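You operate a simulated robot arm through the tools that you are given. There is no shell and no other tool. Be economical: measure what you need, move in short steps, check, and stop when the job is done.

You run a simulated robot arm. Do the job below in one go: nothing can be reset, and whatever is moved stays where it is left.

## Task
Check the range meter against the card at the card's printed distance.
Fine: beam stop and mirror out of the meter's row, into other seats; card facing the meter, seats 10 cm apart; meter on once, then off.

The check looks at the end state, three seconds after you hand in, the way a careful person would. Anything else that was tipped, shoved, dropped, spilled or broken makes it a failure.

## Robot
A 6-joint arm with a two-finger parallel gripper on a trunk, on a base that drives. Base frame: it is fixed to the floor where the robot stands at the start and does not move with it; the origin is under the middle of the robot, x ahead of it, y to its left, z up; the surface under the hand at the start is at about z = 0.8. Readings come in m, rad, newtons and seconds.
With the tool pointing down near the work surface it reaches from about 0.32 to 0.7 m from the robot's upright axis, wherever it stands. Its first joint turns from -2.897 to 2.897 rad. Places, roughly: rocker on the range meter [0.6, 0.1, 1]. Payload 4.1 kg.
The tool frame sits at the grasp point between the pads (the TCP): z along the fingers, y along the line on which they close. The tips reach 0.023 m beyond it. Largest opening 0.094 m; finger width 0.038, thickness 0.01; the body of the gripper, 0.054 by 0.096 m, starts 0.039 m behind the TCP.
Orientation is that of the tool frame in the base frame, as a unit quaternion [x, y, z, w]. With the fingers straight down and closing along the base's y, the tool's x points along the base's -x, its y along +y and its z along -z.

## Interface
- The arm moves only by the tool play_rows. Its argument "targets" is a list of rows, each an object of numbers (a shift or turn left out is 0, a gripper value left out holds the last): "tx", "ty", "tz": the shift along the tool's x, y, z in m; "ax", "ay", "az": the turn, a rotation vector about the tool's x, y, z in rad; "claw": the opening, from 0 (shut) to 1 (fully open). In form: [{"tx": .., "ty": .., "tz": .., "ax": .., "ay": .., "az": .., "claw": ..}, ...]. A call has 1 to 12 rows; each row is the pose to reach, as a shift and turn from the pose commanded when the call began, along the tool's axes at that moment. A row lasts 0.2 s, in which the tool goes at most 0.05 m and 0.15 rad; a call with a longer step from one row to the next is refused whole, and so is a gripper value outside its range. A pose out of reach is approached as far as the arm can. The call stops where the force on the tool passes 40 N (or 10 N more than at its start, if that is more) or the arm is blocked; 0.2 s more then pass. The fingers move at their own pace (about 0.045 m/s each) and stop on an object; they squeeze with about 40 N. The grip force told is the motor's: it shows also when the fingers shut on nothing. Time passes only in rows, and 0.2 s behind the last, so rows that repeat a pose let the fingers close. The reply holds the time, the measured pose of the TCP, the force on the tool along the base axes, the opening and the grip force, in the units named above and with some noise, with the torque about the TCP (base axes, N m) and any sound that the robot's microphone picked up.
- Cameras (640 x 400 px; columns grow to the right, rows downward): "scene" is now at [0.0147, 0.1257, 1.5705]; the picture's right is [-0.49, -0.87, 0.00], its down [-0.52, 0.29, -0.80] and it looks along [0.70, -0.39, -0.60] (base axes); focal length 282 px, centre (320, 200). "wrist" rides on the gripper at [0.086, 0.016, -0.074] in the tool frame; the picture's right is [-0.18, 0.98, 0.00], its down [-0.58, -0.11, -0.81] and it looks along [-0.79, -0.15, 0.59] (tool axes); focal length 243 px, centre (320, 200). There is no depth. A picture from a camera that has moved, and an enlarged one, comes with that camera's place and axes in the base frame and with its lens.
- grab_frame(camera): a new picture of that camera. No time passes.
- move_column(by): slides the trunk up (or, below 0, down) by that many m; the arm and the scene camera ride with it, the base frame stays. It gives what a move gives, with no picture.
- steer(legs): drives the robot by 1 to 6 legs, each [ahead, turn to the left] in m and rad, along the robot's own axes; the way and the turn of a leg run together, so that a leg with both is an arc; at most 1.5 m and 3.142 rad a leg. The arm and the cameras ride along, it lands a little off, and it stops where it bumps. It gives what a move gives.
- aim_head(pan, tilt): turns the head with the scene camera to pan (to the left, within 2.705 rad either way) and tilt (down, from -0.506 to 1.204), counted from straight ahead of the robot. It gives what a move gives.
- zoom(camera, box): a new picture of the part [left, top, right, bottom] of that camera's present view, enlarged. No time passes.
- finish_job(): hands the job in; it is judged then, once.

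Go step by step. Nothing tells you exact positions but the pictures and the camera data: compare them with the known pose of the tool, close in by small moves and look again before you grip or let go. The budget is 120 turns and 82 pictures, counting those below and the enlarged ones. Unless the task says otherwise, let go and move clear before handing in, and close with one line.

The tools are called as a command line: name --argument value ..., lists and objects as JSON in quotes. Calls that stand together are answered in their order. play_rows: Moves the arm, as the interface text tells. Its arguments: {"type":"object","properties":{"targets":{"type":"array","items":{"type":"object","properties":{"tx":{"type":"number"},"ty":{"type":"number"},"tz":{"type":"number"},"ax":{"type":"number"},"ay":{"type":"number"},"az":{"type":"number"},"claw":{"type":"number"}}}}},"required":["targets"]} The other tools are called the same way: move_column (by) slides the trunk up or down; steer (legs) drives the base; aim_head (pan, tilt) turns the head that bears the scene camera; grab_frame (camera) takes a picture; zoom (camera, box) takes an enlarged picture of a part of a camera's view; finish_job () hands the job in.

At the start:

```text
clock: 0.0
eef_pos: [0.2229, -0.2882, 1.3029]
ee_rot: [0.0, 1.0, 0.0, 0.0]
force: [-1.7, 0.0, 0.6]
wrist_torque: [0.03, 0.02, 0.03]
finger_gap: 0.0943
gripper_force: 0.1
trunk travel left (down, up): [-0.525, 0.065]
robot x, y, heading: [0.0021, -0.0012, 0.003]
head pan, tilt: [-0.511, 0.644]
```

scene: 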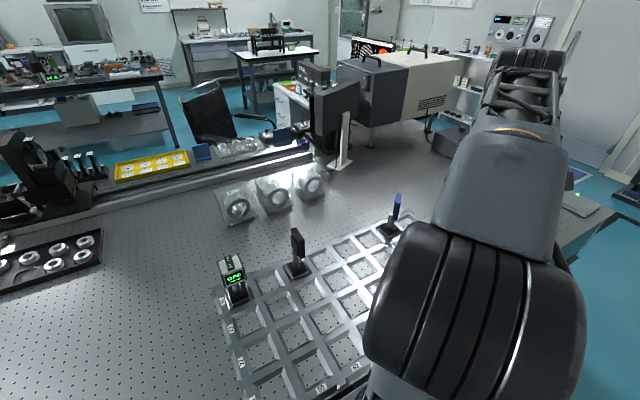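
wrist: 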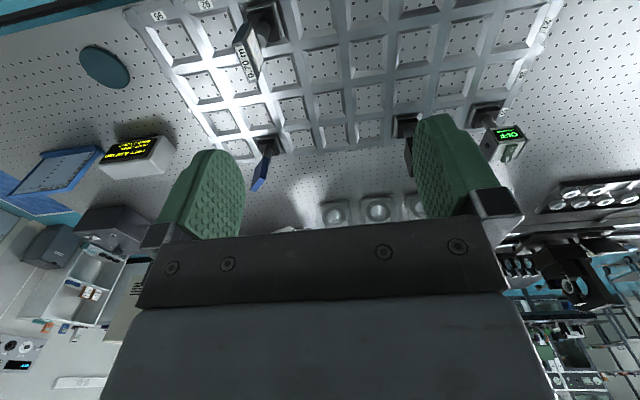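

I see a seat grid with the meter (green OFF display), a black beam stop, a blue mirror, and a card with printed distance seen by the wrist camera. I'll enlarge both views to read the labels.

zoom --camera "wrist" --box '[90, 0, 330, 200]'

zoom --camera "scene" --box '[190, 170, 430, 400]'

zoom --camera "wrist" --box '[320, 0, 560, 200]'

```text
2.00 times, centred on (210, 100) of wrist
camera zoom: at [0.1369, -0.2708, 1.3777], right [0.18, 0.98, 0.0], down [0.58, -0.11, 0.81], along [0.79, -0.15, -0.59], focal length 485 px, centre (540, 400)
```

zoom: 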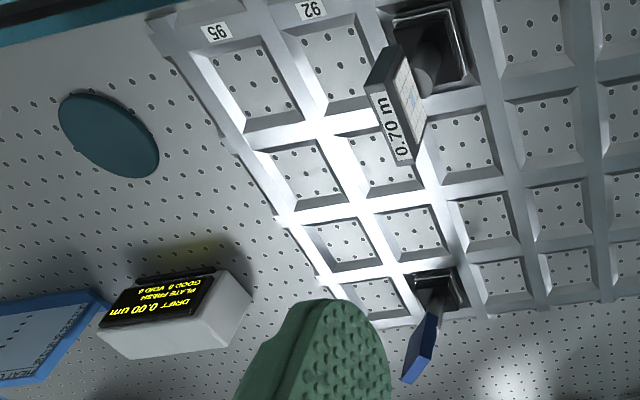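

```text
1.74 times, centred on (310, 285) of scene
camera zoom: at [0.0147, 0.1257, 1.5705], right [-0.49, -0.87, 0.0], down [-0.52, 0.29, -0.8], along [0.7, -0.39, -0.6], focal length 491 px, centre (337, 52)
```

zoom: 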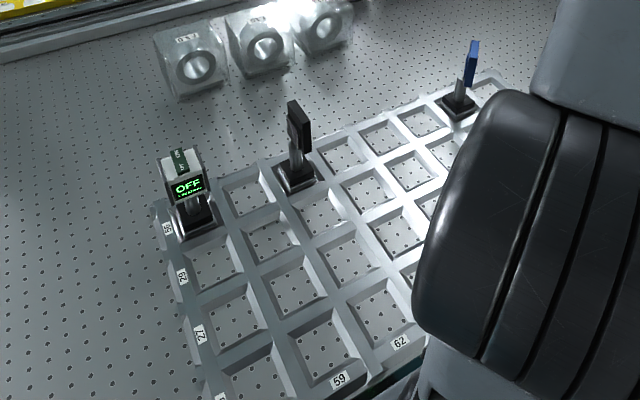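

```text
2.00 times, centred on (440, 100) of wrist
camera zoom: at [0.1369, -0.2708, 1.3777], right [0.18, 0.98, 0.0], down [0.58, -0.11, 0.81], along [0.79, -0.15, -0.59], focal length 485 px, centre (80, 400)
```

zoom: 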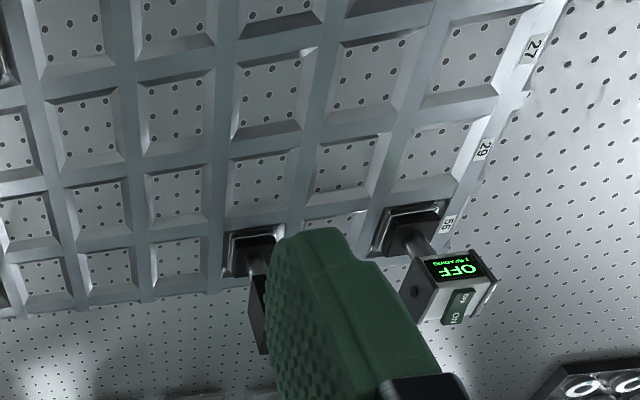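

The row runs along y at x≈0.6: meter y≈0.1, stop y≈-0.1, mirror y≈-0.5. The card (0.70 m) sits near (0.3,-0.4), so its target is the end seat (0.6,-0.6). I'll look closer at the parts and the side display.

zoom --camera "wrist" --box '[220, 0, 300, 50]'

zoom --camera "scene" --box '[200, 220, 320, 295]'

zoom --camera "wrist" --box '[90, 120, 210, 195]'

aim_head --pan -0.9 --tilt 0.8

grab_frame --camera "scene"

```text
8.00 times, centred on (260, 25) of wrist
camera zoom: at [0.1369, -0.2708, 1.3777], right [0.18, 0.98, 0.0], down [0.58, -0.11, 0.81], along [0.79, -0.15, -0.59], focal length 1941 px, centre (800, 1600)
```

zoom: 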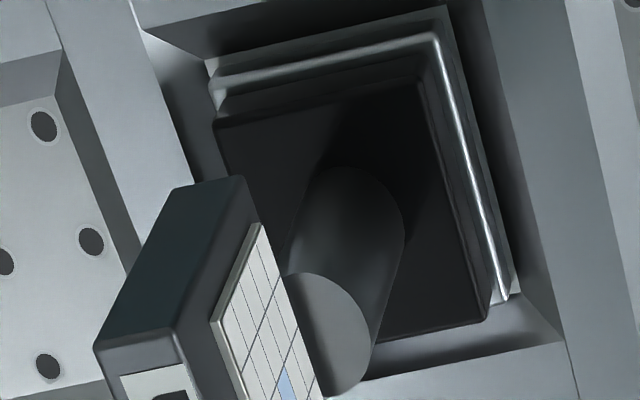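

```text
5.33 times, centred on (260, 258) of scene
camera zoom: at [0.0147, 0.1257, 1.5705], right [-0.49, -0.87, 0.0], down [-0.52, 0.29, -0.8], along [0.7, -0.39, -0.6], focal length 1506 px, centre (640, -107)
```

zoom: 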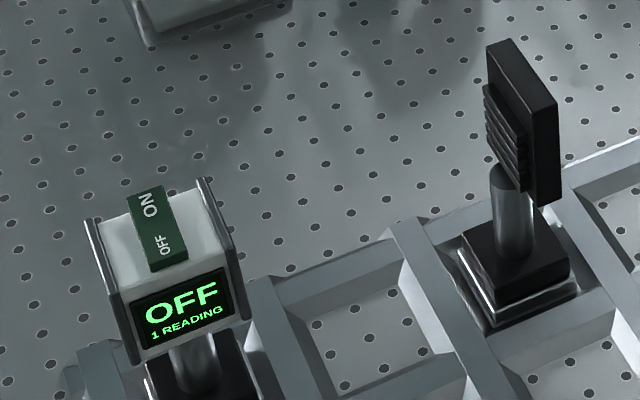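

```text
5.33 times, centred on (150, 158) of wrist
camera zoom: at [0.1369, -0.2708, 1.3777], right [0.18, 0.98, 0.0], down [0.58, -0.11, 0.81], along [0.79, -0.15, -0.59], focal length 1294 px, centre (1227, 427)
```

zoom: 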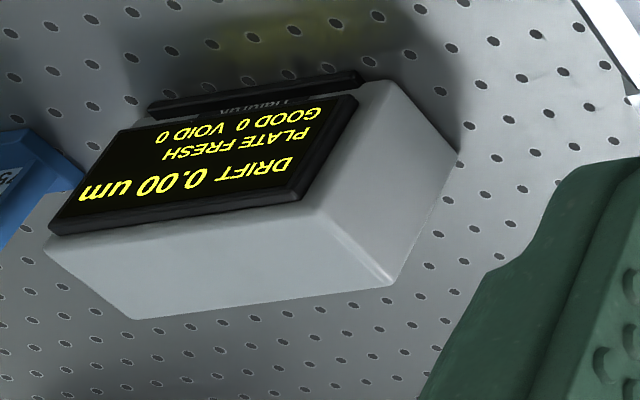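

```text
clock: 0.9
eef_pos: [0.2235, -0.2868, 1.3027]
ee_rot: [-0.001, 1.0, 0.0, -0.001]
force: [-0.2, 0.0, 0.2]
wrist_torque: [0.0, 0.01, 0.02]
finger_gap: 0.0943
gripper_force: 0.0
trunk travel left (down, up): [-0.525, 0.065]
robot x, y, heading: [-0.0018, -0.0025, -0.003]
head pan, tilt: [-0.901, 0.799]
```

```text
73 pictures are left
camera scene: at [-0.011, 0.1051, 1.5574], right [-0.78, -0.62, 0.0], down [-0.45, 0.56, -0.7], along [0.43, -0.55, -0.72], focal length 282 px, centre (320, 200)
```

scene: 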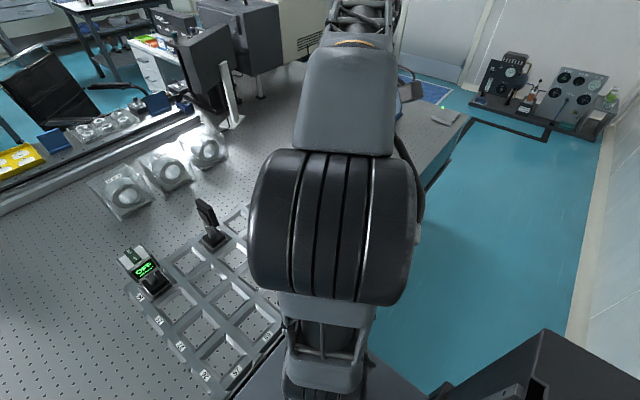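

Card face already looks roughly toward +y; meter's ON end of the rocker is the far (+x) end. I'll bring the arm near the beam stop for a closer view.

play_rows --targets '[{"tx": -0.025, "ty": 0.025, "tz": 0.005}, {"tx": -0.05, "ty": 0.05, "tz": 0.015}, {"tx": -0.075, "ty": 0.075, "tz": 0.025}, {"tx": -0.1, "ty": 0.1, "tz": 0.035}, {"tx": -0.125, "ty": 0.125, "tz": 0.045}, {"tx": -0.15, "ty": 0.15, "tz": 0.06}, {"tx": -0.175, "ty": 0.175, "tz": 0.07}, {"tx": -0.2, "ty": 0.187, "tz": 0.08}]'

grab_frame --camera "wrist"

aim_head --pan -0.7 --tilt 0.7

grab_frame --camera "scene"

```text
clock: 2.7
eef_pos: [0.4247, -0.0968, 1.2221]
ee_rot: [0.0, 1.0, 0.001, 0.001]
force: [-0.4, -0.6, 0.0]
wrist_torque: [0.01, 0.0, 0.01]
finger_gap: 0.094
gripper_force: 0.0
trunk travel left (down, up): [-0.525, 0.065]
robot x, y, heading: [-0.0022, -0.001, -0.002]
head pan, tilt: [-0.901, 0.799]
```

```text
72 pictures are left
camera wrist: at [0.3387, -0.0823, 1.2975], right [0.18, 0.98, 0.0], down [0.58, -0.11, 0.81], along [0.79, -0.15, -0.59], focal length 243 px, centre (320, 200)
```

wrist: 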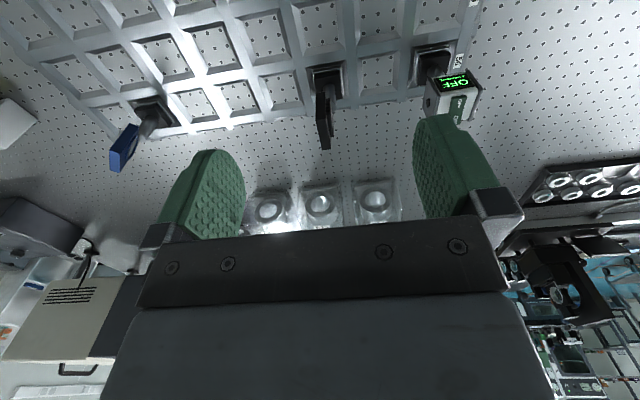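

```text
clock: 3.4
eef_pos: [0.424, -0.0987, 1.2235]
ee_rot: [0.0, 1.0, 0.0, -0.001]
force: [0.5, 0.4, -0.4]
wrist_torque: [0.01, 0.02, 0.0]
finger_gap: 0.0941
gripper_force: 0.0
trunk travel left (down, up): [-0.525, 0.065]
robot x, y, heading: [0.0004, -0.0013, 0.003]
head pan, tilt: [-0.7, 0.7]
```

```text
71 pictures are left
camera scene: at [0.0038, 0.1136, 1.5656], right [-0.64, -0.76, 0.0], down [-0.49, 0.42, -0.76], along [0.58, -0.49, -0.64], focal length 282 px, centre (320, 200)
```

scene: 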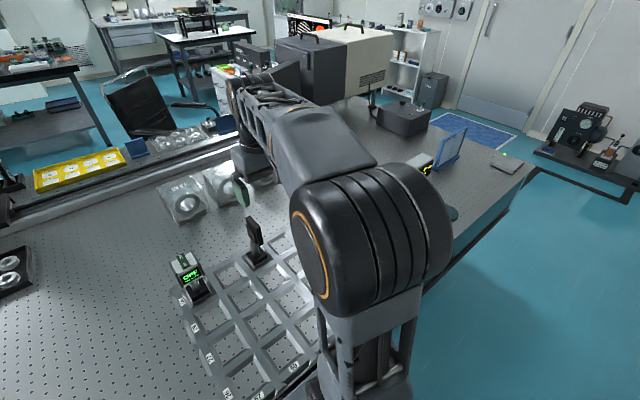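

The stop, meter and mirror are all visible in the wrist view. I'll enlarge to measure the stop's panel.

zoom --camera "wrist" --box '[280, 50, 376, 160]'

zoom --camera "wrist" --box '[90, 80, 210, 180]'

zoom --camera "wrist" --box '[400, 30, 500, 130]'

zoom --camera "scene" --box '[160, 170, 320, 300]'

```text
3.64 times, centred on (328, 105) of wrist
camera zoom: at [0.3379, -0.0828, 1.2979], right [0.18, 0.98, 0.0], down [0.58, -0.11, 0.81], along [0.79, -0.15, -0.59], focal length 882 px, centre (291, 546)
```

zoom: 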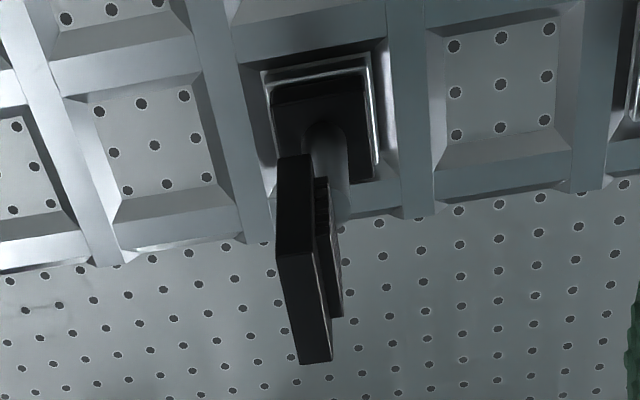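

```text
4.00 times, centred on (150, 130) of wrist
camera zoom: at [0.3379, -0.0828, 1.2979], right [0.18, 0.98, 0.0], down [0.58, -0.11, 0.81], along [0.79, -0.15, -0.59], focal length 970 px, centre (1000, 480)
```

zoom: 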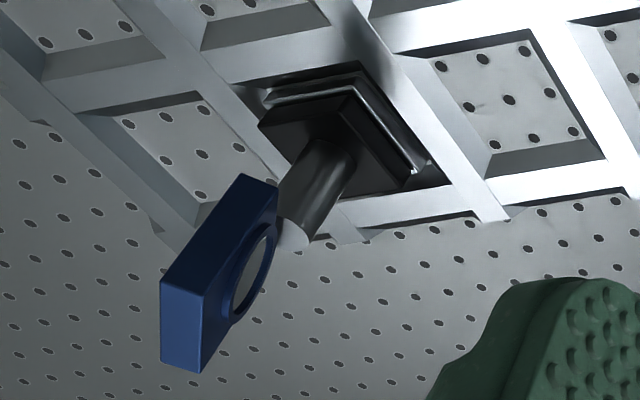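

```text
4.00 times, centred on (450, 80) of wrist
camera zoom: at [0.3379, -0.0828, 1.2979], right [0.18, 0.98, 0.0], down [0.58, -0.11, 0.81], along [0.79, -0.15, -0.59], focal length 970 px, centre (-200, 680)
```

zoom: 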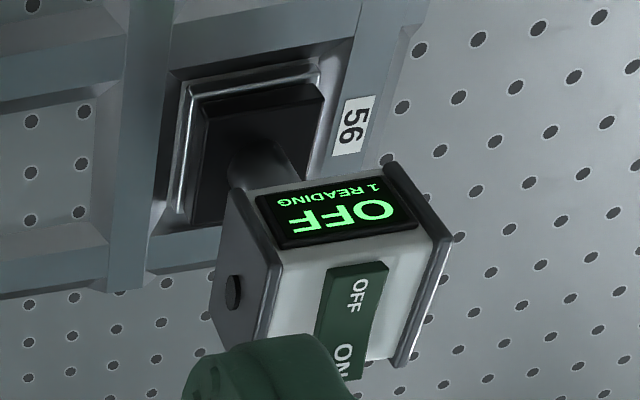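

```text
3.08 times, centred on (240, 235) of scene
camera zoom: at [0.0038, 0.1136, 1.5656], right [-0.64, -0.76, 0.0], down [-0.49, 0.42, -0.76], along [0.58, -0.49, -0.64], focal length 869 px, centre (566, 92)
```

zoom: 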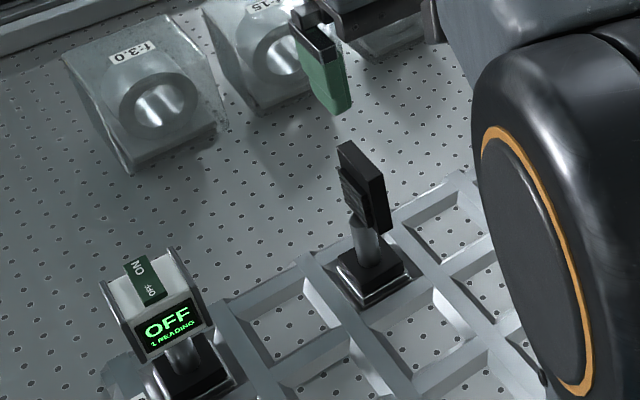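

Triangulating: stop panel spans x≈0.576–0.640, y≈-0.134…-0.117 (fins on +y side), top z≈0.956. I'll hover above it with fingers closing along y.

play_rows --targets '[{"tx": -0.04, "ty": -0.005, "tz": 0.02}, {"tx": -0.08, "ty": -0.01, "tz": 0.04}, {"tx": -0.12, "ty": -0.015, "tz": 0.065}, {"tx": -0.155, "ty": -0.018, "tz": 0.095}, {"tx": -0.18, "ty": -0.02, "tz": 0.13}, {"tx": -0.184, "ty": -0.0205, "tz": 0.16}, {"tx": -0.184, "ty": -0.0205, "tz": 0.185}]'

grab_frame --camera "wrist"

zoom --camera "scene" --box '[160, 150, 320, 300]'

```text
clock: 5.0
eef_pos: [0.6072, -0.1197, 1.0374]
ee_rot: [0.0, 1.0, 0.0, -0.001]
force: [-0.9, 0.5, 0.3]
wrist_torque: [0.01, 0.02, 0.02]
finger_gap: 0.0941
gripper_force: 0.1
trunk travel left (down, up): [-0.525, 0.065]
robot x, y, heading: [0.0021, -0.0009, -0.003]
head pan, tilt: [-0.7, 0.7]
```

```text
66 pictures are left
camera wrist: at [0.5201, -0.1039, 1.1121], right [0.18, 0.98, 0.0], down [0.58, -0.11, 0.81], along [0.79, -0.15, -0.59], focal length 243 px, centre (320, 200)
```

wrist: 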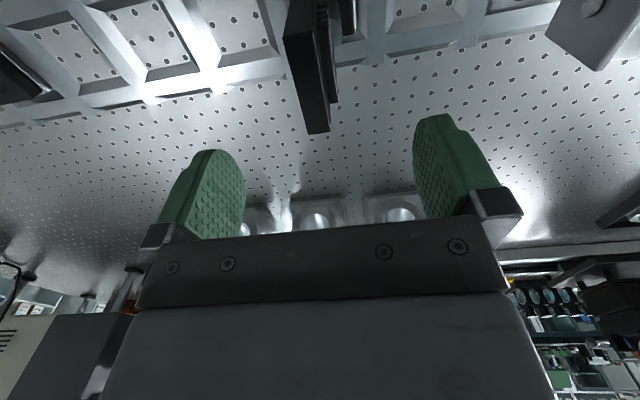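

```text
2.67 times, centred on (240, 225) of scene
camera zoom: at [0.004, 0.1136, 1.5656], right [-0.64, -0.76, 0.0], down [-0.49, 0.41, -0.76], along [0.59, -0.49, -0.64], focal length 753 px, centre (533, 133)
```

zoom: 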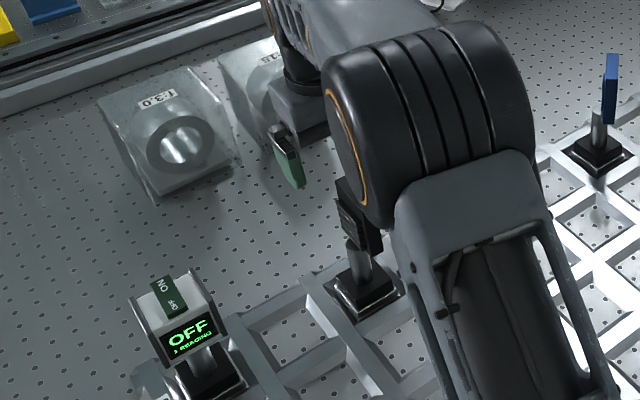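

The stop's panel plus fins spans about y -0.137…-0.110, so I shift 4 mm and descend to grasp, closing gently.

play_rows --targets '[{"ty": -0.004, "tz": 0.03}, {"ty": -0.004, "tz": 0.06}, {"ty": -0.004, "tz": 0.085}, {"ty": -0.004, "tz": 0.107}, {"ty": -0.004, "tz": 0.107}]'

grab_frame --camera "wrist"

```text
clock: 6.2
eef_pos: [0.608, -0.124, 0.9318]
ee_rot: [0.0, 1.0, -0.001, 0.004]
force: [1.6, -1.8, 23.7]
wrist_torque: [0.09, 0.67, 0.05]
finger_gap: 0.0939
gripper_force: 0.0
trunk travel left (down, up): [-0.525, 0.065]
robot x, y, heading: [0.0002, 0.0014, 0.003]
head pan, tilt: [-0.7, 0.7]
```

```text
64 pictures are left
camera wrist: at [0.5204, -0.1085, 1.0068], right [0.18, 0.98, 0.0], down [0.58, -0.11, 0.81], along [0.8, -0.15, -0.59], focal length 243 px, centre (320, 200)
```

wrist: 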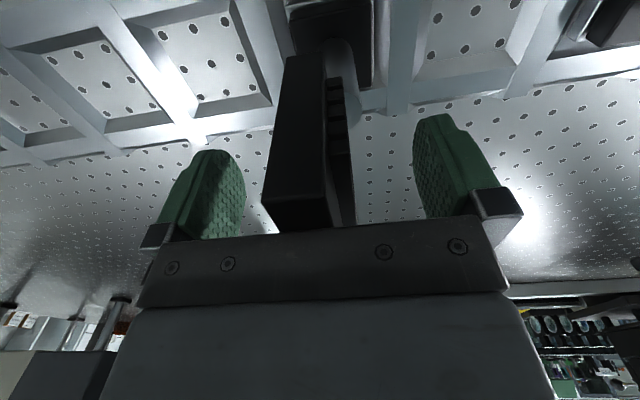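

Force shows the gripper body just touched the panel top, so its top is z≈0.971. I'll raise 15 mm, shift to the recomputed centre (0.597,-0.119), and then grip.

play_rows --targets '[{"tz": -0.017}, {"tz": -0.017, "tx": 0.01, "ty": 0.006}]'

grab_frame --camera "wrist"

zoom --camera "scene" --box '[200, 200, 300, 290]'

```text
clock: 6.8
eef_pos: [0.598, -0.1186, 0.9452]
ee_rot: [0.001, 1.0, 0.0, -0.001]
force: [0.2, 0.1, -0.2]
wrist_torque: [0.01, 0.01, 0.03]
finger_gap: 0.0939
gripper_force: 0.1
trunk travel left (down, up): [-0.525, 0.065]
robot x, y, heading: [0.0013, -0.0003, 0.004]
head pan, tilt: [-0.7, 0.7]
```

```text
63 pictures are left
camera wrist: at [0.511, -0.102, 1.0212], right [0.18, 0.98, 0.0], down [0.58, -0.11, 0.81], along [0.79, -0.15, -0.59], focal length 243 px, centre (320, 200)
```

wrist: 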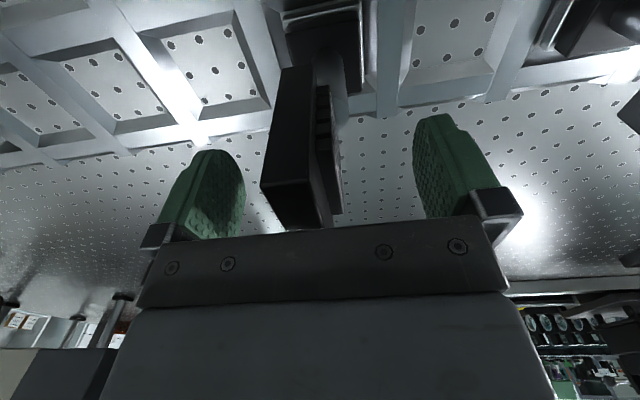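

```text
4.44 times, centred on (250, 245) of scene
camera zoom: at [0.0039, 0.1137, 1.5655], right [-0.64, -0.77, 0.0], down [-0.49, 0.41, -0.76], along [0.59, -0.49, -0.64], focal length 1255 px, centre (631, 0)
```

zoom: 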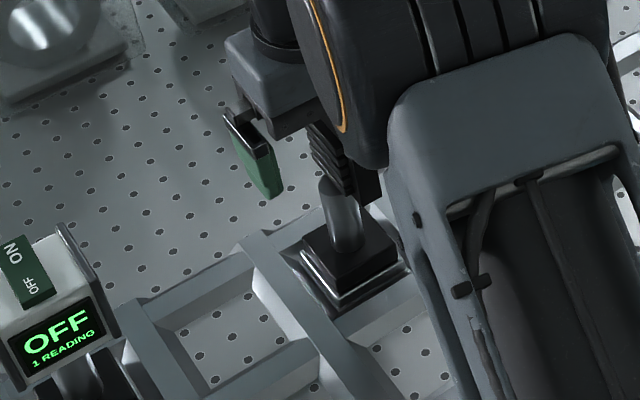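

Stop is still upright and seated. I'll close partway to verify centring.

play_rows --targets '[{"claw": 0.6}, {"claw": 0.45}, {"claw": 0.42}, {"claw": 0.42}]'

grab_frame --camera "wrist"

```text
clock: 7.8
eef_pos: [0.5976, -0.1183, 0.9469]
ee_rot: [0.0, 1.0, -0.001, 0.0]
force: [0.2, -0.2, -0.3]
wrist_torque: [0.0, -0.02, 0.01]
finger_gap: 0.0393
gripper_force: 0.0
trunk travel left (down, up): [-0.525, 0.065]
robot x, y, heading: [0.0007, 0.0036, 0.003]
head pan, tilt: [-0.7, 0.7]
```

```text
61 pictures are left
camera wrist: at [0.5112, -0.1024, 1.0219], right [0.18, 0.98, 0.0], down [0.58, -0.11, 0.81], along [0.79, -0.15, -0.59], focal length 243 px, centre (320, 200)
```

wrist: 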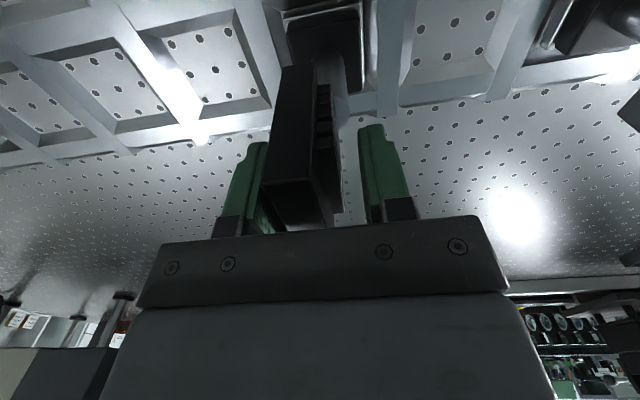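

Looks nearly centred; I close the rest in small steps and watch the side force.

play_rows --targets '[{"claw": 0.36}, {"claw": 0.33}, {"claw": 0.3}]'

```text
clock: 8.6
eef_pos: [0.5979, -0.1198, 0.9463]
ee_rot: [0.0, 1.0, 0.0, 0.001]
force: [0.0, -0.5, 0.8]
wrist_torque: [0.02, 0.01, -0.01]
finger_gap: 0.0286
gripper_force: 0.8
trunk travel left (down, up): [-0.525, 0.065]
robot x, y, heading: [-0.0002, 0.0025, -0.001]
head pan, tilt: [-0.7, 0.7]
```

play_rows --targets '[{"claw": 0.27}, {"claw": 0.24}, {"claw": 0.2}, {"claw": 0.1}, {"claw": 0.0}]'

grab_frame --camera "wrist"

```text
clock: 9.8
eef_pos: [0.5953, -0.12, 0.9453]
ee_rot: [0.0, 1.0, -0.001, 0.0]
force: [-0.5, -11.1, 0.2]
wrist_torque: [-1.32, -0.07, -0.28]
finger_gap: 0.0199
gripper_force: 40.4
trunk travel left (down, up): [-0.525, 0.065]
robot x, y, heading: [0.0013, -0.0016, 0.0]
head pan, tilt: [-0.7, 0.7]
```

```text
60 pictures are left
camera wrist: at [0.511, -0.1037, 1.022], right [0.18, 0.98, 0.0], down [0.58, -0.11, 0.81], along [0.79, -0.15, -0.59], focal length 243 px, centre (320, 200)
```

wrist: 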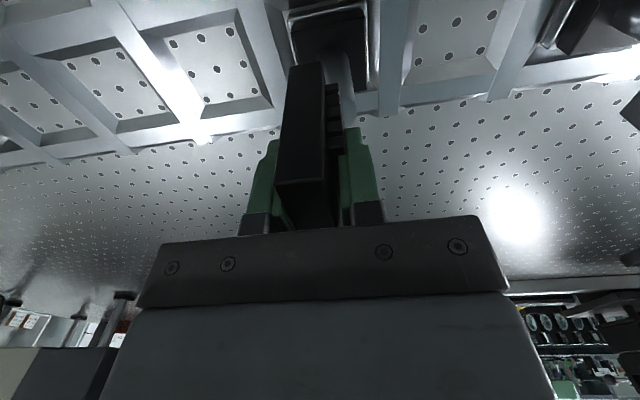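

Gripped at 20 mm with an 11 N side load toward -y; I relax 3 mm that way, then lift a bit.

play_rows --targets '[{"ty": -0.002}, {"ty": -0.003}]'

```text
clock: 10.4
eef_pos: [0.5976, -0.1215, 0.9455]
ee_rot: [-0.001, 1.0, 0.001, 0.0]
force: [0.3, -2.0, -0.3]
wrist_torque: [-0.25, -0.21, -0.09]
finger_gap: 0.02
gripper_force: 39.8
trunk travel left (down, up): [-0.525, 0.065]
robot x, y, heading: [0.0024, -0.0002, 0.002]
head pan, tilt: [-0.7, 0.7]
```

Side load gone. Lifting.

play_rows --targets '[{"tz": -0.02}, {"tz": -0.045}, {"tz": -0.07}, {"tz": -0.09}, {"tz": -0.09}]'

grab_frame --camera "wrist"

zoom --camera "scene" --box '[160, 150, 320, 300]'

```text
clock: 11.6
eef_pos: [0.5976, -0.1217, 1.0372]
ee_rot: [-0.001, 1.0, 0.0, -0.001]
force: [0.1, 0.2, -5.4]
wrist_torque: [-0.09, 0.03, -0.01]
finger_gap: 0.02
gripper_force: 40.2
trunk travel left (down, up): [-0.525, 0.065]
robot x, y, heading: [0.0041, 0.0018, 0.003]
head pan, tilt: [-0.7, 0.7]
```

```text
59 pictures are left
camera wrist: at [0.5116, -0.1066, 1.1123], right [0.18, 0.98, 0.0], down [0.58, -0.11, 0.81], along [0.79, -0.15, -0.59], focal length 243 px, centre (320, 200)
```

wrist: 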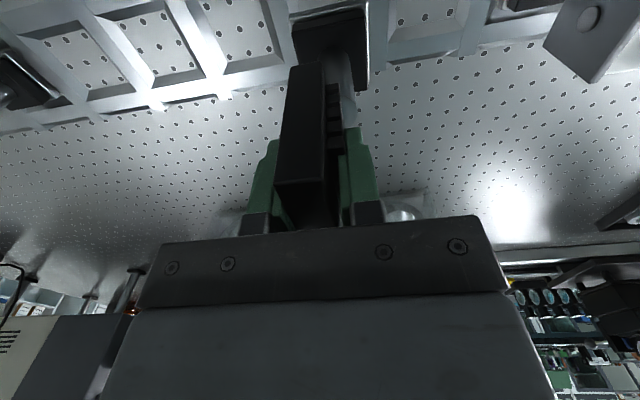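

```text
2.67 times, centred on (240, 225) of scene
camera zoom: at [0.0044, 0.1135, 1.5656], right [-0.64, -0.76, 0.0], down [-0.49, 0.41, -0.76], along [0.58, -0.49, -0.64], focal length 753 px, centre (533, 133)
```

zoom: 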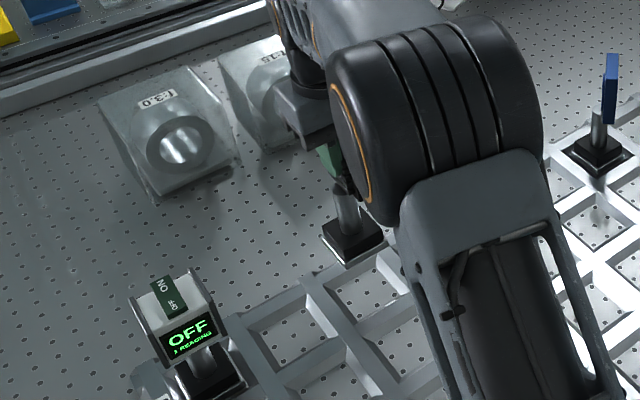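

Lifted cleanly. The grid is aligned with the base axes, so I move exactly 0.10 m in -x over seat (0.5,-0.1) and lower partway, then look.

play_rows --targets '[{"tx": 0.03}, {"tx": 0.065}, {"tx": 0.1}, {"tx": 0.1, "tz": 0.02}, {"tx": 0.1, "tz": 0.04}, {"tx": 0.1, "tz": 0.04}]'

grab_frame --camera "wrist"

zoom --camera "scene" --box '[180, 200, 320, 330]'

```text
clock: 13.0
eef_pos: [0.4972, -0.1231, 0.997]
ee_rot: [-0.001, 1.0, 0.0, 0.0]
force: [-0.3, 0.0, -5.5]
wrist_torque: [-0.06, 0.04, 0.01]
finger_gap: 0.0198
gripper_force: 40.0
trunk travel left (down, up): [-0.525, 0.065]
robot x, y, heading: [0.0014, -0.0016, -0.004]
head pan, tilt: [-0.7, 0.7]
```

```text
57 pictures are left
camera wrist: at [0.4116, -0.1059, 1.0723], right [0.18, 0.98, 0.0], down [0.58, -0.11, 0.81], along [0.79, -0.15, -0.59], focal length 243 px, centre (320, 200)
```

wrist: 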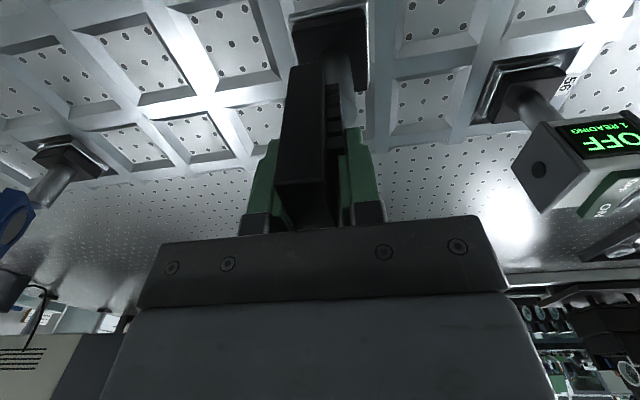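

```text
3.08 times, centred on (250, 265) of scene
camera zoom: at [0.0042, 0.1135, 1.5656], right [-0.64, -0.76, 0.0], down [-0.49, 0.41, -0.76], along [0.58, -0.49, -0.64], focal length 869 px, centre (535, 0)
```

zoom: 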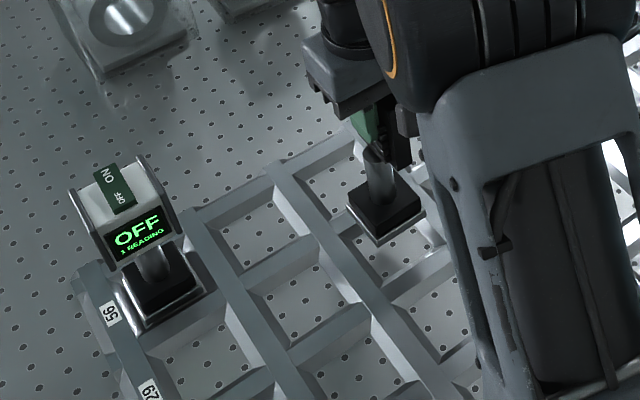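

Alignment looks good; lowering the remaining 5 cm into the seat.

play_rows --targets '[{"tz": 0.015}, {"tz": 0.028}, {"tz": 0.038}, {"tz": 0.045}, {"tz": 0.049}, {"tz": 0.05}]'

grab_frame --camera "wrist"

zoom --camera "scene" --box '[210, 220, 310, 310]'

```text
clock: 14.4
eef_pos: [0.4984, -0.1211, 0.9454]
ee_rot: [0.0, 1.0, 0.001, 0.0]
force: [0.2, 0.6, -5.9]
wrist_torque: [-0.04, -0.02, 0.02]
finger_gap: 0.0199
gripper_force: 40.1
trunk travel left (down, up): [-0.525, 0.065]
robot x, y, heading: [0.0034, 0.0017, 0.001]
head pan, tilt: [-0.7, 0.7]
```

```text
55 pictures are left
camera wrist: at [0.4109, -0.1046, 1.0218], right [0.18, 0.98, 0.0], down [0.58, -0.11, 0.81], along [0.79, -0.15, -0.59], focal length 243 px, centre (320, 200)
```

wrist: 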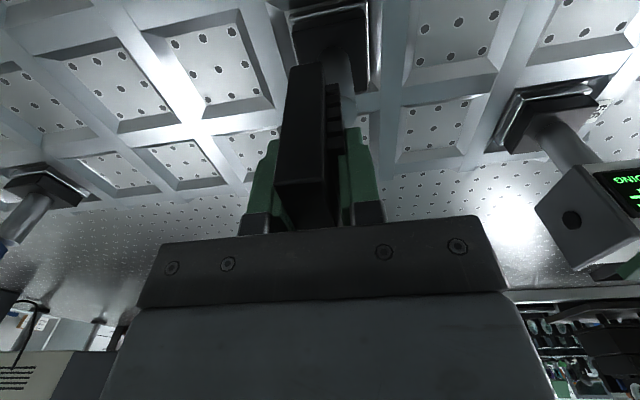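

```text
4.44 times, centred on (260, 265) of scene
camera zoom: at [0.0043, 0.1135, 1.5656], right [-0.64, -0.76, 0.0], down [-0.49, 0.41, -0.76], along [0.58, -0.49, -0.64], focal length 1255 px, centre (587, -89)
```

zoom: 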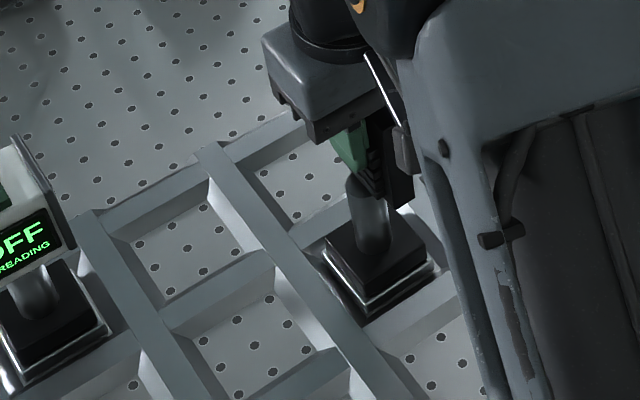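

Base is inside the seat but still hanging (-5.9 N). I lower millimetre by millimetre.

play_rows --targets '[{"tz": 0.001}, {"tz": 0.002}, {"tz": 0.002}]'

```text
clock: 15.2
eef_pos: [0.4985, -0.1208, 0.9459]
ee_rot: [0.0, 1.0, 0.0, 0.0]
force: [-1.8, -0.9, 4.4]
wrist_torque: [0.13, 0.49, 0.04]
finger_gap: 0.02
gripper_force: 40.0
trunk travel left (down, up): [-0.525, 0.065]
robot x, y, heading: [-0.0028, 0.0014, 0.004]
head pan, tilt: [-0.7, 0.7]
```

Force flipped to +4 N, so it rests on the seat floor. Opening and rising straight up.

play_rows --targets '[{"claw": 0.3}, {"claw": 0.5}, {"claw": 0.75}, {"claw": 1.0}, {"claw": 1.0}, {"claw": 1.0}, {"claw": 1.0, "tz": -0.03}, {"claw": 1.0, "tz": -0.07}, {"claw": 1.0, "tz": -0.11}, {"claw": 1.0, "tz": -0.15}]'

zoom --camera "scene" --box '[180, 200, 320, 310]'

grab_frame --camera "wrist"

```text
clock: 17.4
eef_pos: [0.499, -0.12, 1.0978]
ee_rot: [0.0, 1.0, 0.0, 0.001]
force: [0.4, 0.2, 0.2]
wrist_torque: [-0.01, 0.0, 0.02]
finger_gap: 0.094
gripper_force: 0.2
trunk travel left (down, up): [-0.525, 0.065]
robot x, y, heading: [-0.0014, 0.0036, -0.003]
head pan, tilt: [-0.7, 0.7]
```

```text
3.64 times, centred on (250, 255) of scene
camera zoom: at [0.0036, 0.1136, 1.5655], right [-0.64, -0.76, 0.0], down [-0.49, 0.41, -0.77], along [0.59, -0.49, -0.64], focal length 1027 px, centre (574, 0)
```

zoom: 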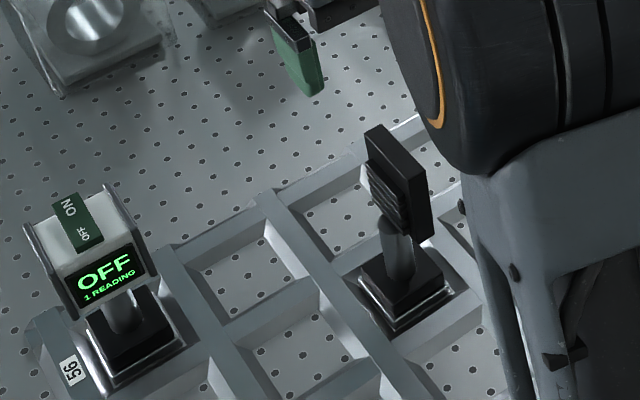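

```text
52 pictures are left
camera wrist: at [0.4121, -0.1045, 1.1733], right [0.18, 0.98, 0.0], down [0.58, -0.11, 0.81], along [0.79, -0.15, -0.59], focal length 243 px, centre (320, 200)
```

wrist: 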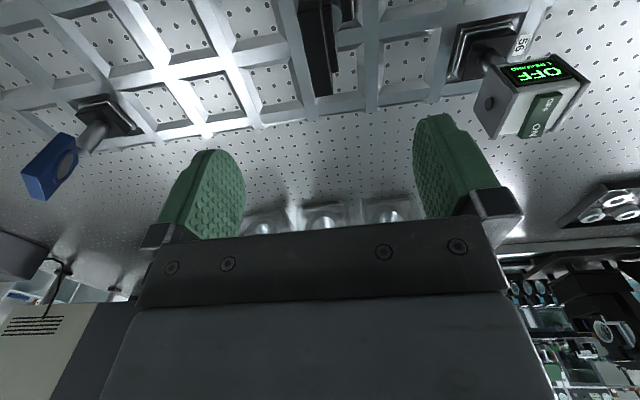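

Beam stop is seated at (0.5,-0.1), out of the row. Next the card: moving up and back to view it from (0.2,-0.41,1.2).

play_rows --targets '[{"tz": -0.04}, {"tz": -0.07, "tx": 0.03, "ty": -0.025}, {"tz": -0.1, "tx": 0.06, "ty": -0.055}, {"tz": -0.1, "tx": 0.09, "ty": -0.085}, {"tz": -0.1, "tx": 0.12, "ty": -0.115}, {"tz": -0.1, "tx": 0.15, "ty": -0.145}, {"tz": -0.1, "tx": 0.18, "ty": -0.175}, {"tz": -0.1, "tx": 0.21, "ty": -0.205}, {"tz": -0.1, "tx": 0.24, "ty": -0.235}, {"tz": -0.1, "tx": 0.27, "ty": -0.265}, {"tz": -0.1, "tx": 0.29, "ty": -0.29}]'

grab_frame --camera "wrist"

```text
refused: row 3 steps farther than a row can; nothing moved
```

```text
51 pictures are left
camera wrist: at [0.4121, -0.1045, 1.1733], right [0.18, 0.98, 0.0], down [0.58, -0.11, 0.81], along [0.79, -0.15, -0.59], focal length 243 px, centre (320, 200)
```

wrist: 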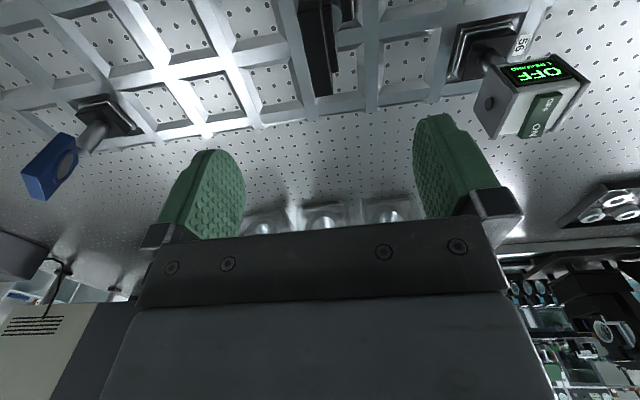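

One step was too long; resending with smaller steps.

play_rows --targets '[{"tz": -0.045}, {"tz": -0.08, "tx": 0.02, "ty": -0.015}, {"tz": -0.1, "tx": 0.05, "ty": -0.04}, {"tz": -0.1, "tx": 0.08, "ty": -0.07}, {"tz": -0.1, "tx": 0.11, "ty": -0.1}, {"tz": -0.1, "tx": 0.14, "ty": -0.13}, {"tz": -0.1, "tx": 0.17, "ty": -0.16}, {"tz": -0.1, "tx": 0.2, "ty": -0.19}, {"tz": -0.1, "tx": 0.23, "ty": -0.22}, {"tz": -0.1, "tx": 0.26, "ty": -0.25}, {"tz": -0.1, "tx": 0.29, "ty": -0.28}]'

grab_frame --camera "wrist"

```text
clock: 19.8
eef_pos: [0.2077, -0.4017, 1.1952]
ee_rot: [0.0, 1.0, 0.0, 0.001]
force: [0.0, 0.1, 0.5]
wrist_torque: [0.04, 0.02, 0.04]
finger_gap: 0.0939
gripper_force: 0.2
trunk travel left (down, up): [-0.525, 0.065]
robot x, y, heading: [-0.0008, -0.002, 0.001]
head pan, tilt: [-0.7, 0.7]
```

```text
50 pictures are left
camera wrist: at [0.1205, -0.3863, 1.271], right [0.18, 0.98, 0.0], down [0.58, -0.11, 0.81], along [0.79, -0.15, -0.59], focal length 243 px, centre (320, 200)
```

wrist: 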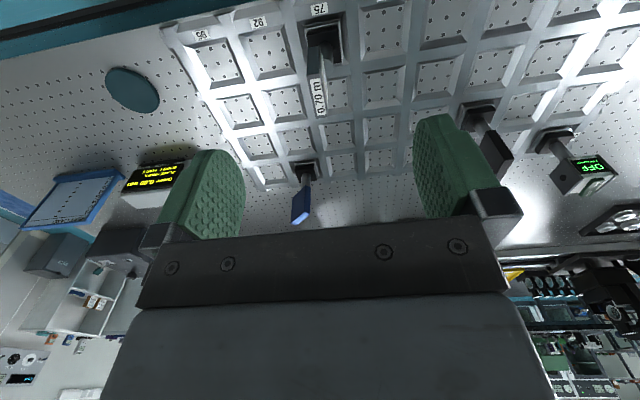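

Zooming on the card for exact geometry.

zoom --camera "wrist" --box '[280, 5, 370, 125]'

zoom --camera "wrist" --box '[110, 140, 210, 210]'

```text
3.33 times, centred on (325, 65) of wrist
camera zoom: at [0.1205, -0.3863, 1.271], right [0.18, 0.98, 0.0], down [0.58, -0.11, 0.81], along [0.79, -0.15, -0.59], focal length 809 px, centre (303, 650)
```

zoom: 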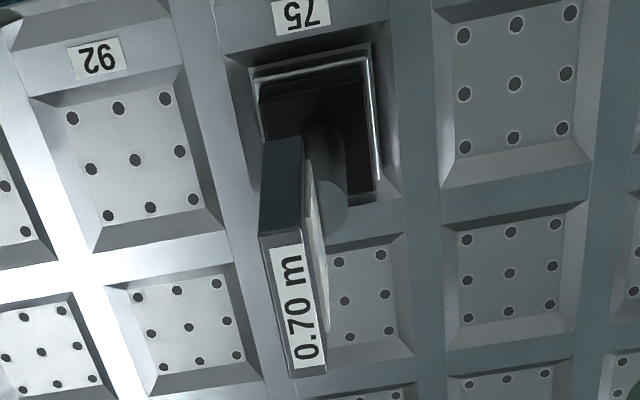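

```text
5.71 times, centred on (160, 175) of wrist
camera zoom: at [0.1205, -0.3863, 1.271], right [0.18, 0.98, 0.0], down [0.58, -0.11, 0.81], along [0.79, -0.15, -0.59], focal length 1386 px, centre (1234, 343)
```

zoom: 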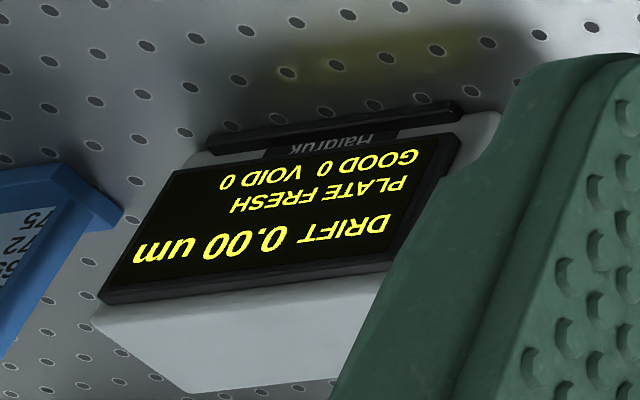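

Card panel centre ≈(0.298,-0.4225), same stand geometry as the stop. Hovering above it.

play_rows --targets '[{"tx": -0.03, "ty": -0.007, "tz": 0.03}, {"tx": -0.06, "ty": -0.014, "tz": 0.065}, {"tx": -0.09, "ty": -0.02, "tz": 0.1}, {"tx": -0.09, "ty": -0.02, "tz": 0.14}, {"tx": -0.09, "ty": -0.02, "tz": 0.17}]'

grab_frame --camera "wrist"

```text
clock: 21.0
eef_pos: [0.2971, -0.42, 1.0224]
ee_rot: [0.0, 1.0, 0.0, -0.001]
force: [0.0, 0.3, 0.0]
wrist_torque: [-0.01, 0.0, 0.04]
finger_gap: 0.0938
gripper_force: 0.1
trunk travel left (down, up): [-0.525, 0.065]
robot x, y, heading: [0.0022, -0.0011, 0.002]
head pan, tilt: [-0.7, 0.7]
```

```text
47 pictures are left
camera wrist: at [0.2103, -0.4037, 1.0983], right [0.18, 0.98, 0.0], down [0.58, -0.11, 0.81], along [0.79, -0.15, -0.59], focal length 243 px, centre (320, 200)
```

wrist: 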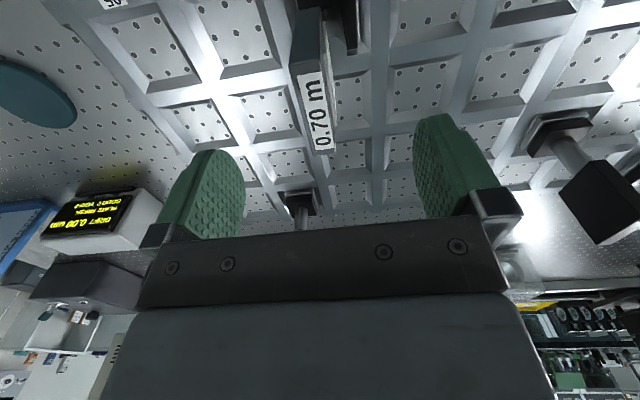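

Panel centre y≈-0.421, x≈0.298 — aligned. Descending and closing partway.

play_rows --targets '[{"ty": -0.001, "tz": 0.03}, {"ty": -0.001, "tz": 0.055}, {"ty": -0.001, "tz": 0.076}, {"ty": -0.001, "tz": 0.076, "claw": 0.6}, {"ty": -0.001, "tz": 0.076, "claw": 0.4}, {"ty": -0.001, "tz": 0.076, "claw": 0.3}, {"ty": -0.001, "tz": 0.076, "claw": 0.3}]'

grab_frame --camera "wrist"

```text
clock: 22.6
eef_pos: [0.2982, -0.4224, 0.9484]
ee_rot: [0.0, 1.0, 0.001, 0.0]
force: [0.5, 0.4, 0.6]
wrist_torque: [-0.01, 0.01, 0.01]
finger_gap: 0.0281
gripper_force: 0.1
trunk travel left (down, up): [-0.525, 0.065]
robot x, y, heading: [-0.0003, -0.0014, -0.001]
head pan, tilt: [-0.7, 0.7]
```

```text
46 pictures are left
camera wrist: at [0.2109, -0.4061, 1.0237], right [0.18, 0.98, 0.0], down [0.58, -0.11, 0.81], along [0.79, -0.15, -0.59], focal length 243 px, centre (320, 200)
```

wrist: 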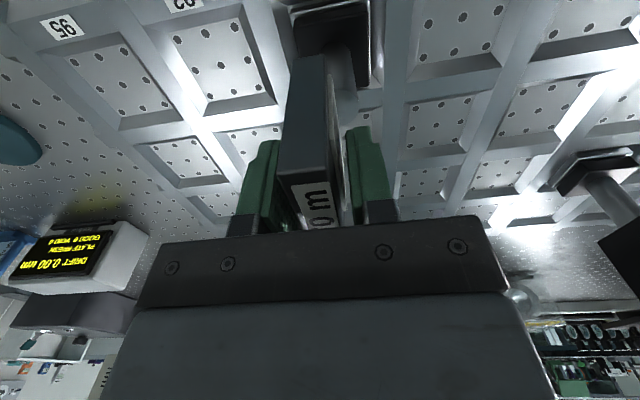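

Nicely centred. Closing on the card in small steps.

play_rows --targets '[{"claw": 0.25}, {"claw": 0.22}, {"claw": 0.2}, {"claw": 0.18}, {"claw": 0.1}, {"claw": 0.0}, {"claw": 0.0}]'

```text
clock: 24.2
eef_pos: [0.2971, -0.4223, 0.9479]
ee_rot: [0.0, 1.0, -0.001, 0.0]
force: [0.3, 1.2, 1.0]
wrist_torque: [0.13, -0.01, -0.02]
finger_gap: 0.02
gripper_force: 39.8
trunk travel left (down, up): [-0.525, 0.065]
robot x, y, heading: [-0.0012, -0.0004, -0.002]
head pan, tilt: [-0.7, 0.7]
```

Card gripped with no side load. I lift it, and look to the robot's right/back before driving sideways to reach the end seat.

play_rows --targets '[{"tz": -0.02}, {"tz": -0.05}, {"tz": -0.09}, {"tz": -0.13}, {"tz": -0.17}, {"tz": -0.21}, {"tz": -0.25}]'

aim_head --pan -1.9 --tilt 0.8

grab_frame --camera "scene"

grab_frame --camera "wrist"

```text
clock: 25.8
eef_pos: [0.2989, -0.4233, 1.2006]
ee_rot: [0.0, 1.0, 0.0, 0.0]
force: [0.1, 0.0, -5.6]
wrist_torque: [-0.02, -0.01, -0.04]
finger_gap: 0.0198
gripper_force: 40.2
trunk travel left (down, up): [-0.525, 0.065]
robot x, y, heading: [-0.0006, -0.0023, -0.001]
head pan, tilt: [-0.7, 0.7]
```

```text
clock: 27.2
eef_pos: [0.2991, -0.4214, 1.1991]
ee_rot: [0.0, 1.0, 0.0, 0.0]
force: [0.4, 0.0, -3.4]
wrist_torque: [-0.04, 0.0, -0.02]
finger_gap: 0.0199
gripper_force: 39.6
trunk travel left (down, up): [-0.525, 0.065]
robot x, y, heading: [-0.001, -0.0016, 0.0]
head pan, tilt: [-1.901, 0.799]
```

```text
45 pictures are left
camera scene: at [-0.087, 0.0915, 1.5574], right [-0.95, 0.32, 0.0], down [0.23, 0.68, -0.7], along [-0.23, -0.66, -0.72], focal length 282 px, centre (320, 200)
```

scene: 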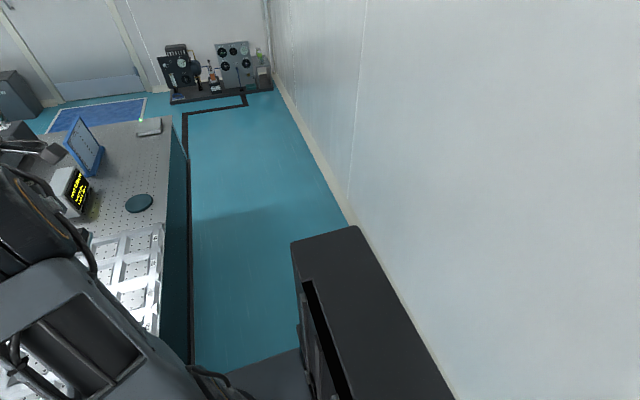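

```text
44 pictures are left
camera wrist: at [0.2128, -0.4064, 1.2754], right [0.18, 0.98, 0.0], down [0.58, -0.11, 0.81], along [0.79, -0.15, -0.59], focal length 243 px, centre (320, 200)
```

wrist: 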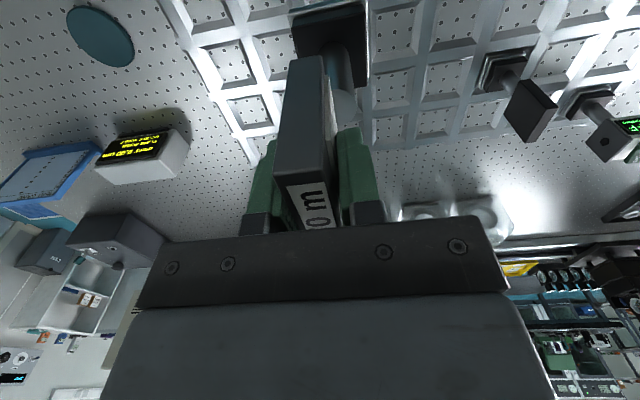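

There's an aisle with a wall ~0.75 m behind. I check the base's clearance to the table before turning, and park the arm ahead.

play_rows --targets '[{"tx": -0.01, "ty": 0.045}, {"tx": -0.02, "ty": 0.09}, {"tx": -0.03, "ty": 0.135}, {"tx": -0.04, "ty": 0.18}, {"tx": -0.05, "ty": 0.225}, {"tx": -0.06, "ty": 0.27}, {"tx": -0.07, "ty": 0.315}, {"tx": -0.08, "ty": 0.36}]'

aim_head --pan -1.2 --tilt 1.2

grab_frame --camera "scene"

```text
clock: 29.0
eef_pos: [0.3778, -0.0611, 1.1994]
ee_rot: [0.0, 1.0, 0.0, 0.001]
force: [0.7, -0.1, -5.4]
wrist_torque: [-0.03, 0.01, 0.01]
finger_gap: 0.0199
gripper_force: 39.9
trunk travel left (down, up): [-0.525, 0.065]
robot x, y, heading: [-0.0035, 0.0001, 0.002]
head pan, tilt: [-1.901, 0.799]
```

```text
clock: 30.1
eef_pos: [0.3782, -0.0628, 1.1988]
ee_rot: [0.0, 1.0, 0.0, 0.0]
force: [0.0, 0.1, -5.4]
wrist_torque: [-0.05, 0.03, 0.01]
finger_gap: 0.0199
gripper_force: 39.7
trunk travel left (down, up): [-0.525, 0.065]
robot x, y, heading: [0.0015, -0.0023, 0.0]
head pan, tilt: [-1.201, 1.201]
```

```text
43 pictures are left
camera scene: at [-0.0407, 0.1161, 1.5296], right [-0.93, -0.36, 0.0], down [-0.34, 0.87, -0.36], along [0.13, -0.34, -0.93], focal length 282 px, centre (320, 200)
```

scene: 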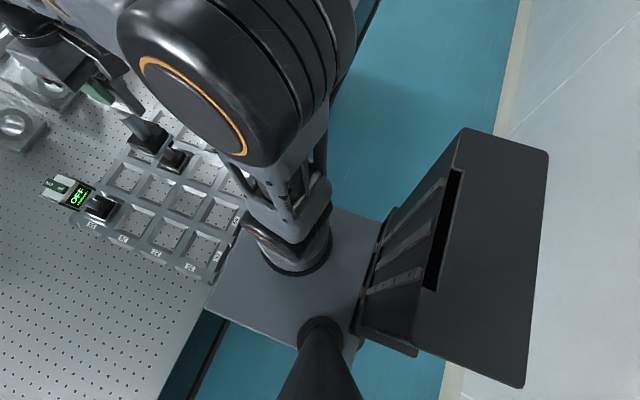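

Platform is close under the table edge, so I back off 0.2 m first, then turn, move 0.32 m sideways, turn back and return ahead. First just back up and turn.

steer --legs '[[-0.2, 0], [0, -1.571]]'

aim_head --pan 0.0 --tilt 0.8

grab_frame --camera "scene"

```text
clock: 35.6
eef_pos: [-0.2783, -0.3753, 1.199]
ee_rot: [0.718, 0.696, 0.0, -0.001]
force: [-0.3, -0.6, -4.5]
wrist_torque: [-0.01, 0.06, -0.04]
finger_gap: 0.0199
gripper_force: 40.0
trunk travel left (down, up): [-0.525, 0.065]
robot x, y, heading: [-0.2031, 0.0007, -1.602]
head pan, tilt: [-1.201, 1.201]
```

```text
clock: 37.0
eef_pos: [-0.2779, -0.3743, 1.1994]
ee_rot: [0.718, 0.696, 0.0, 0.0]
force: [0.2, 0.3, -4.2]
wrist_torque: [-0.01, 0.03, -0.02]
finger_gap: 0.0198
gripper_force: 40.1
trunk travel left (down, up): [-0.525, 0.065]
robot x, y, heading: [-0.2017, -0.0022, -1.604]
head pan, tilt: [0.0, 0.799]
```

```text
42 pictures are left
camera scene: at [-0.039, -0.0242, 1.5573], right [-1.0, 0.03, 0.0], down [0.02, 0.72, -0.7], along [-0.02, -0.7, -0.72], focal length 282 px, centre (320, 200)
```

scene: 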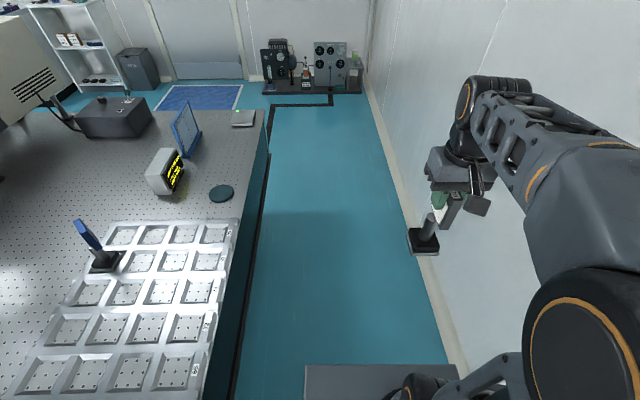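

Path ahead is clear, and there is exactly one column beyond the mirror. Driving 0.32 m, turning back, and returning ahead.

steer --legs '[[0.31, 0], [0, 1.603]]'

```text
clock: 42.9
eef_pos: [0.1659, -0.3722, 1.1985]
ee_rot: [0.0, 1.0, 0.0, 0.001]
force: [-0.5, -0.1, -4.9]
wrist_torque: [-0.07, 0.0, 0.01]
finger_gap: 0.02
gripper_force: 39.5
trunk travel left (down, up): [-0.525, 0.065]
robot x, y, heading: [-0.2159, -0.3094, -0.001]
head pan, tilt: [0.0, 0.799]
```

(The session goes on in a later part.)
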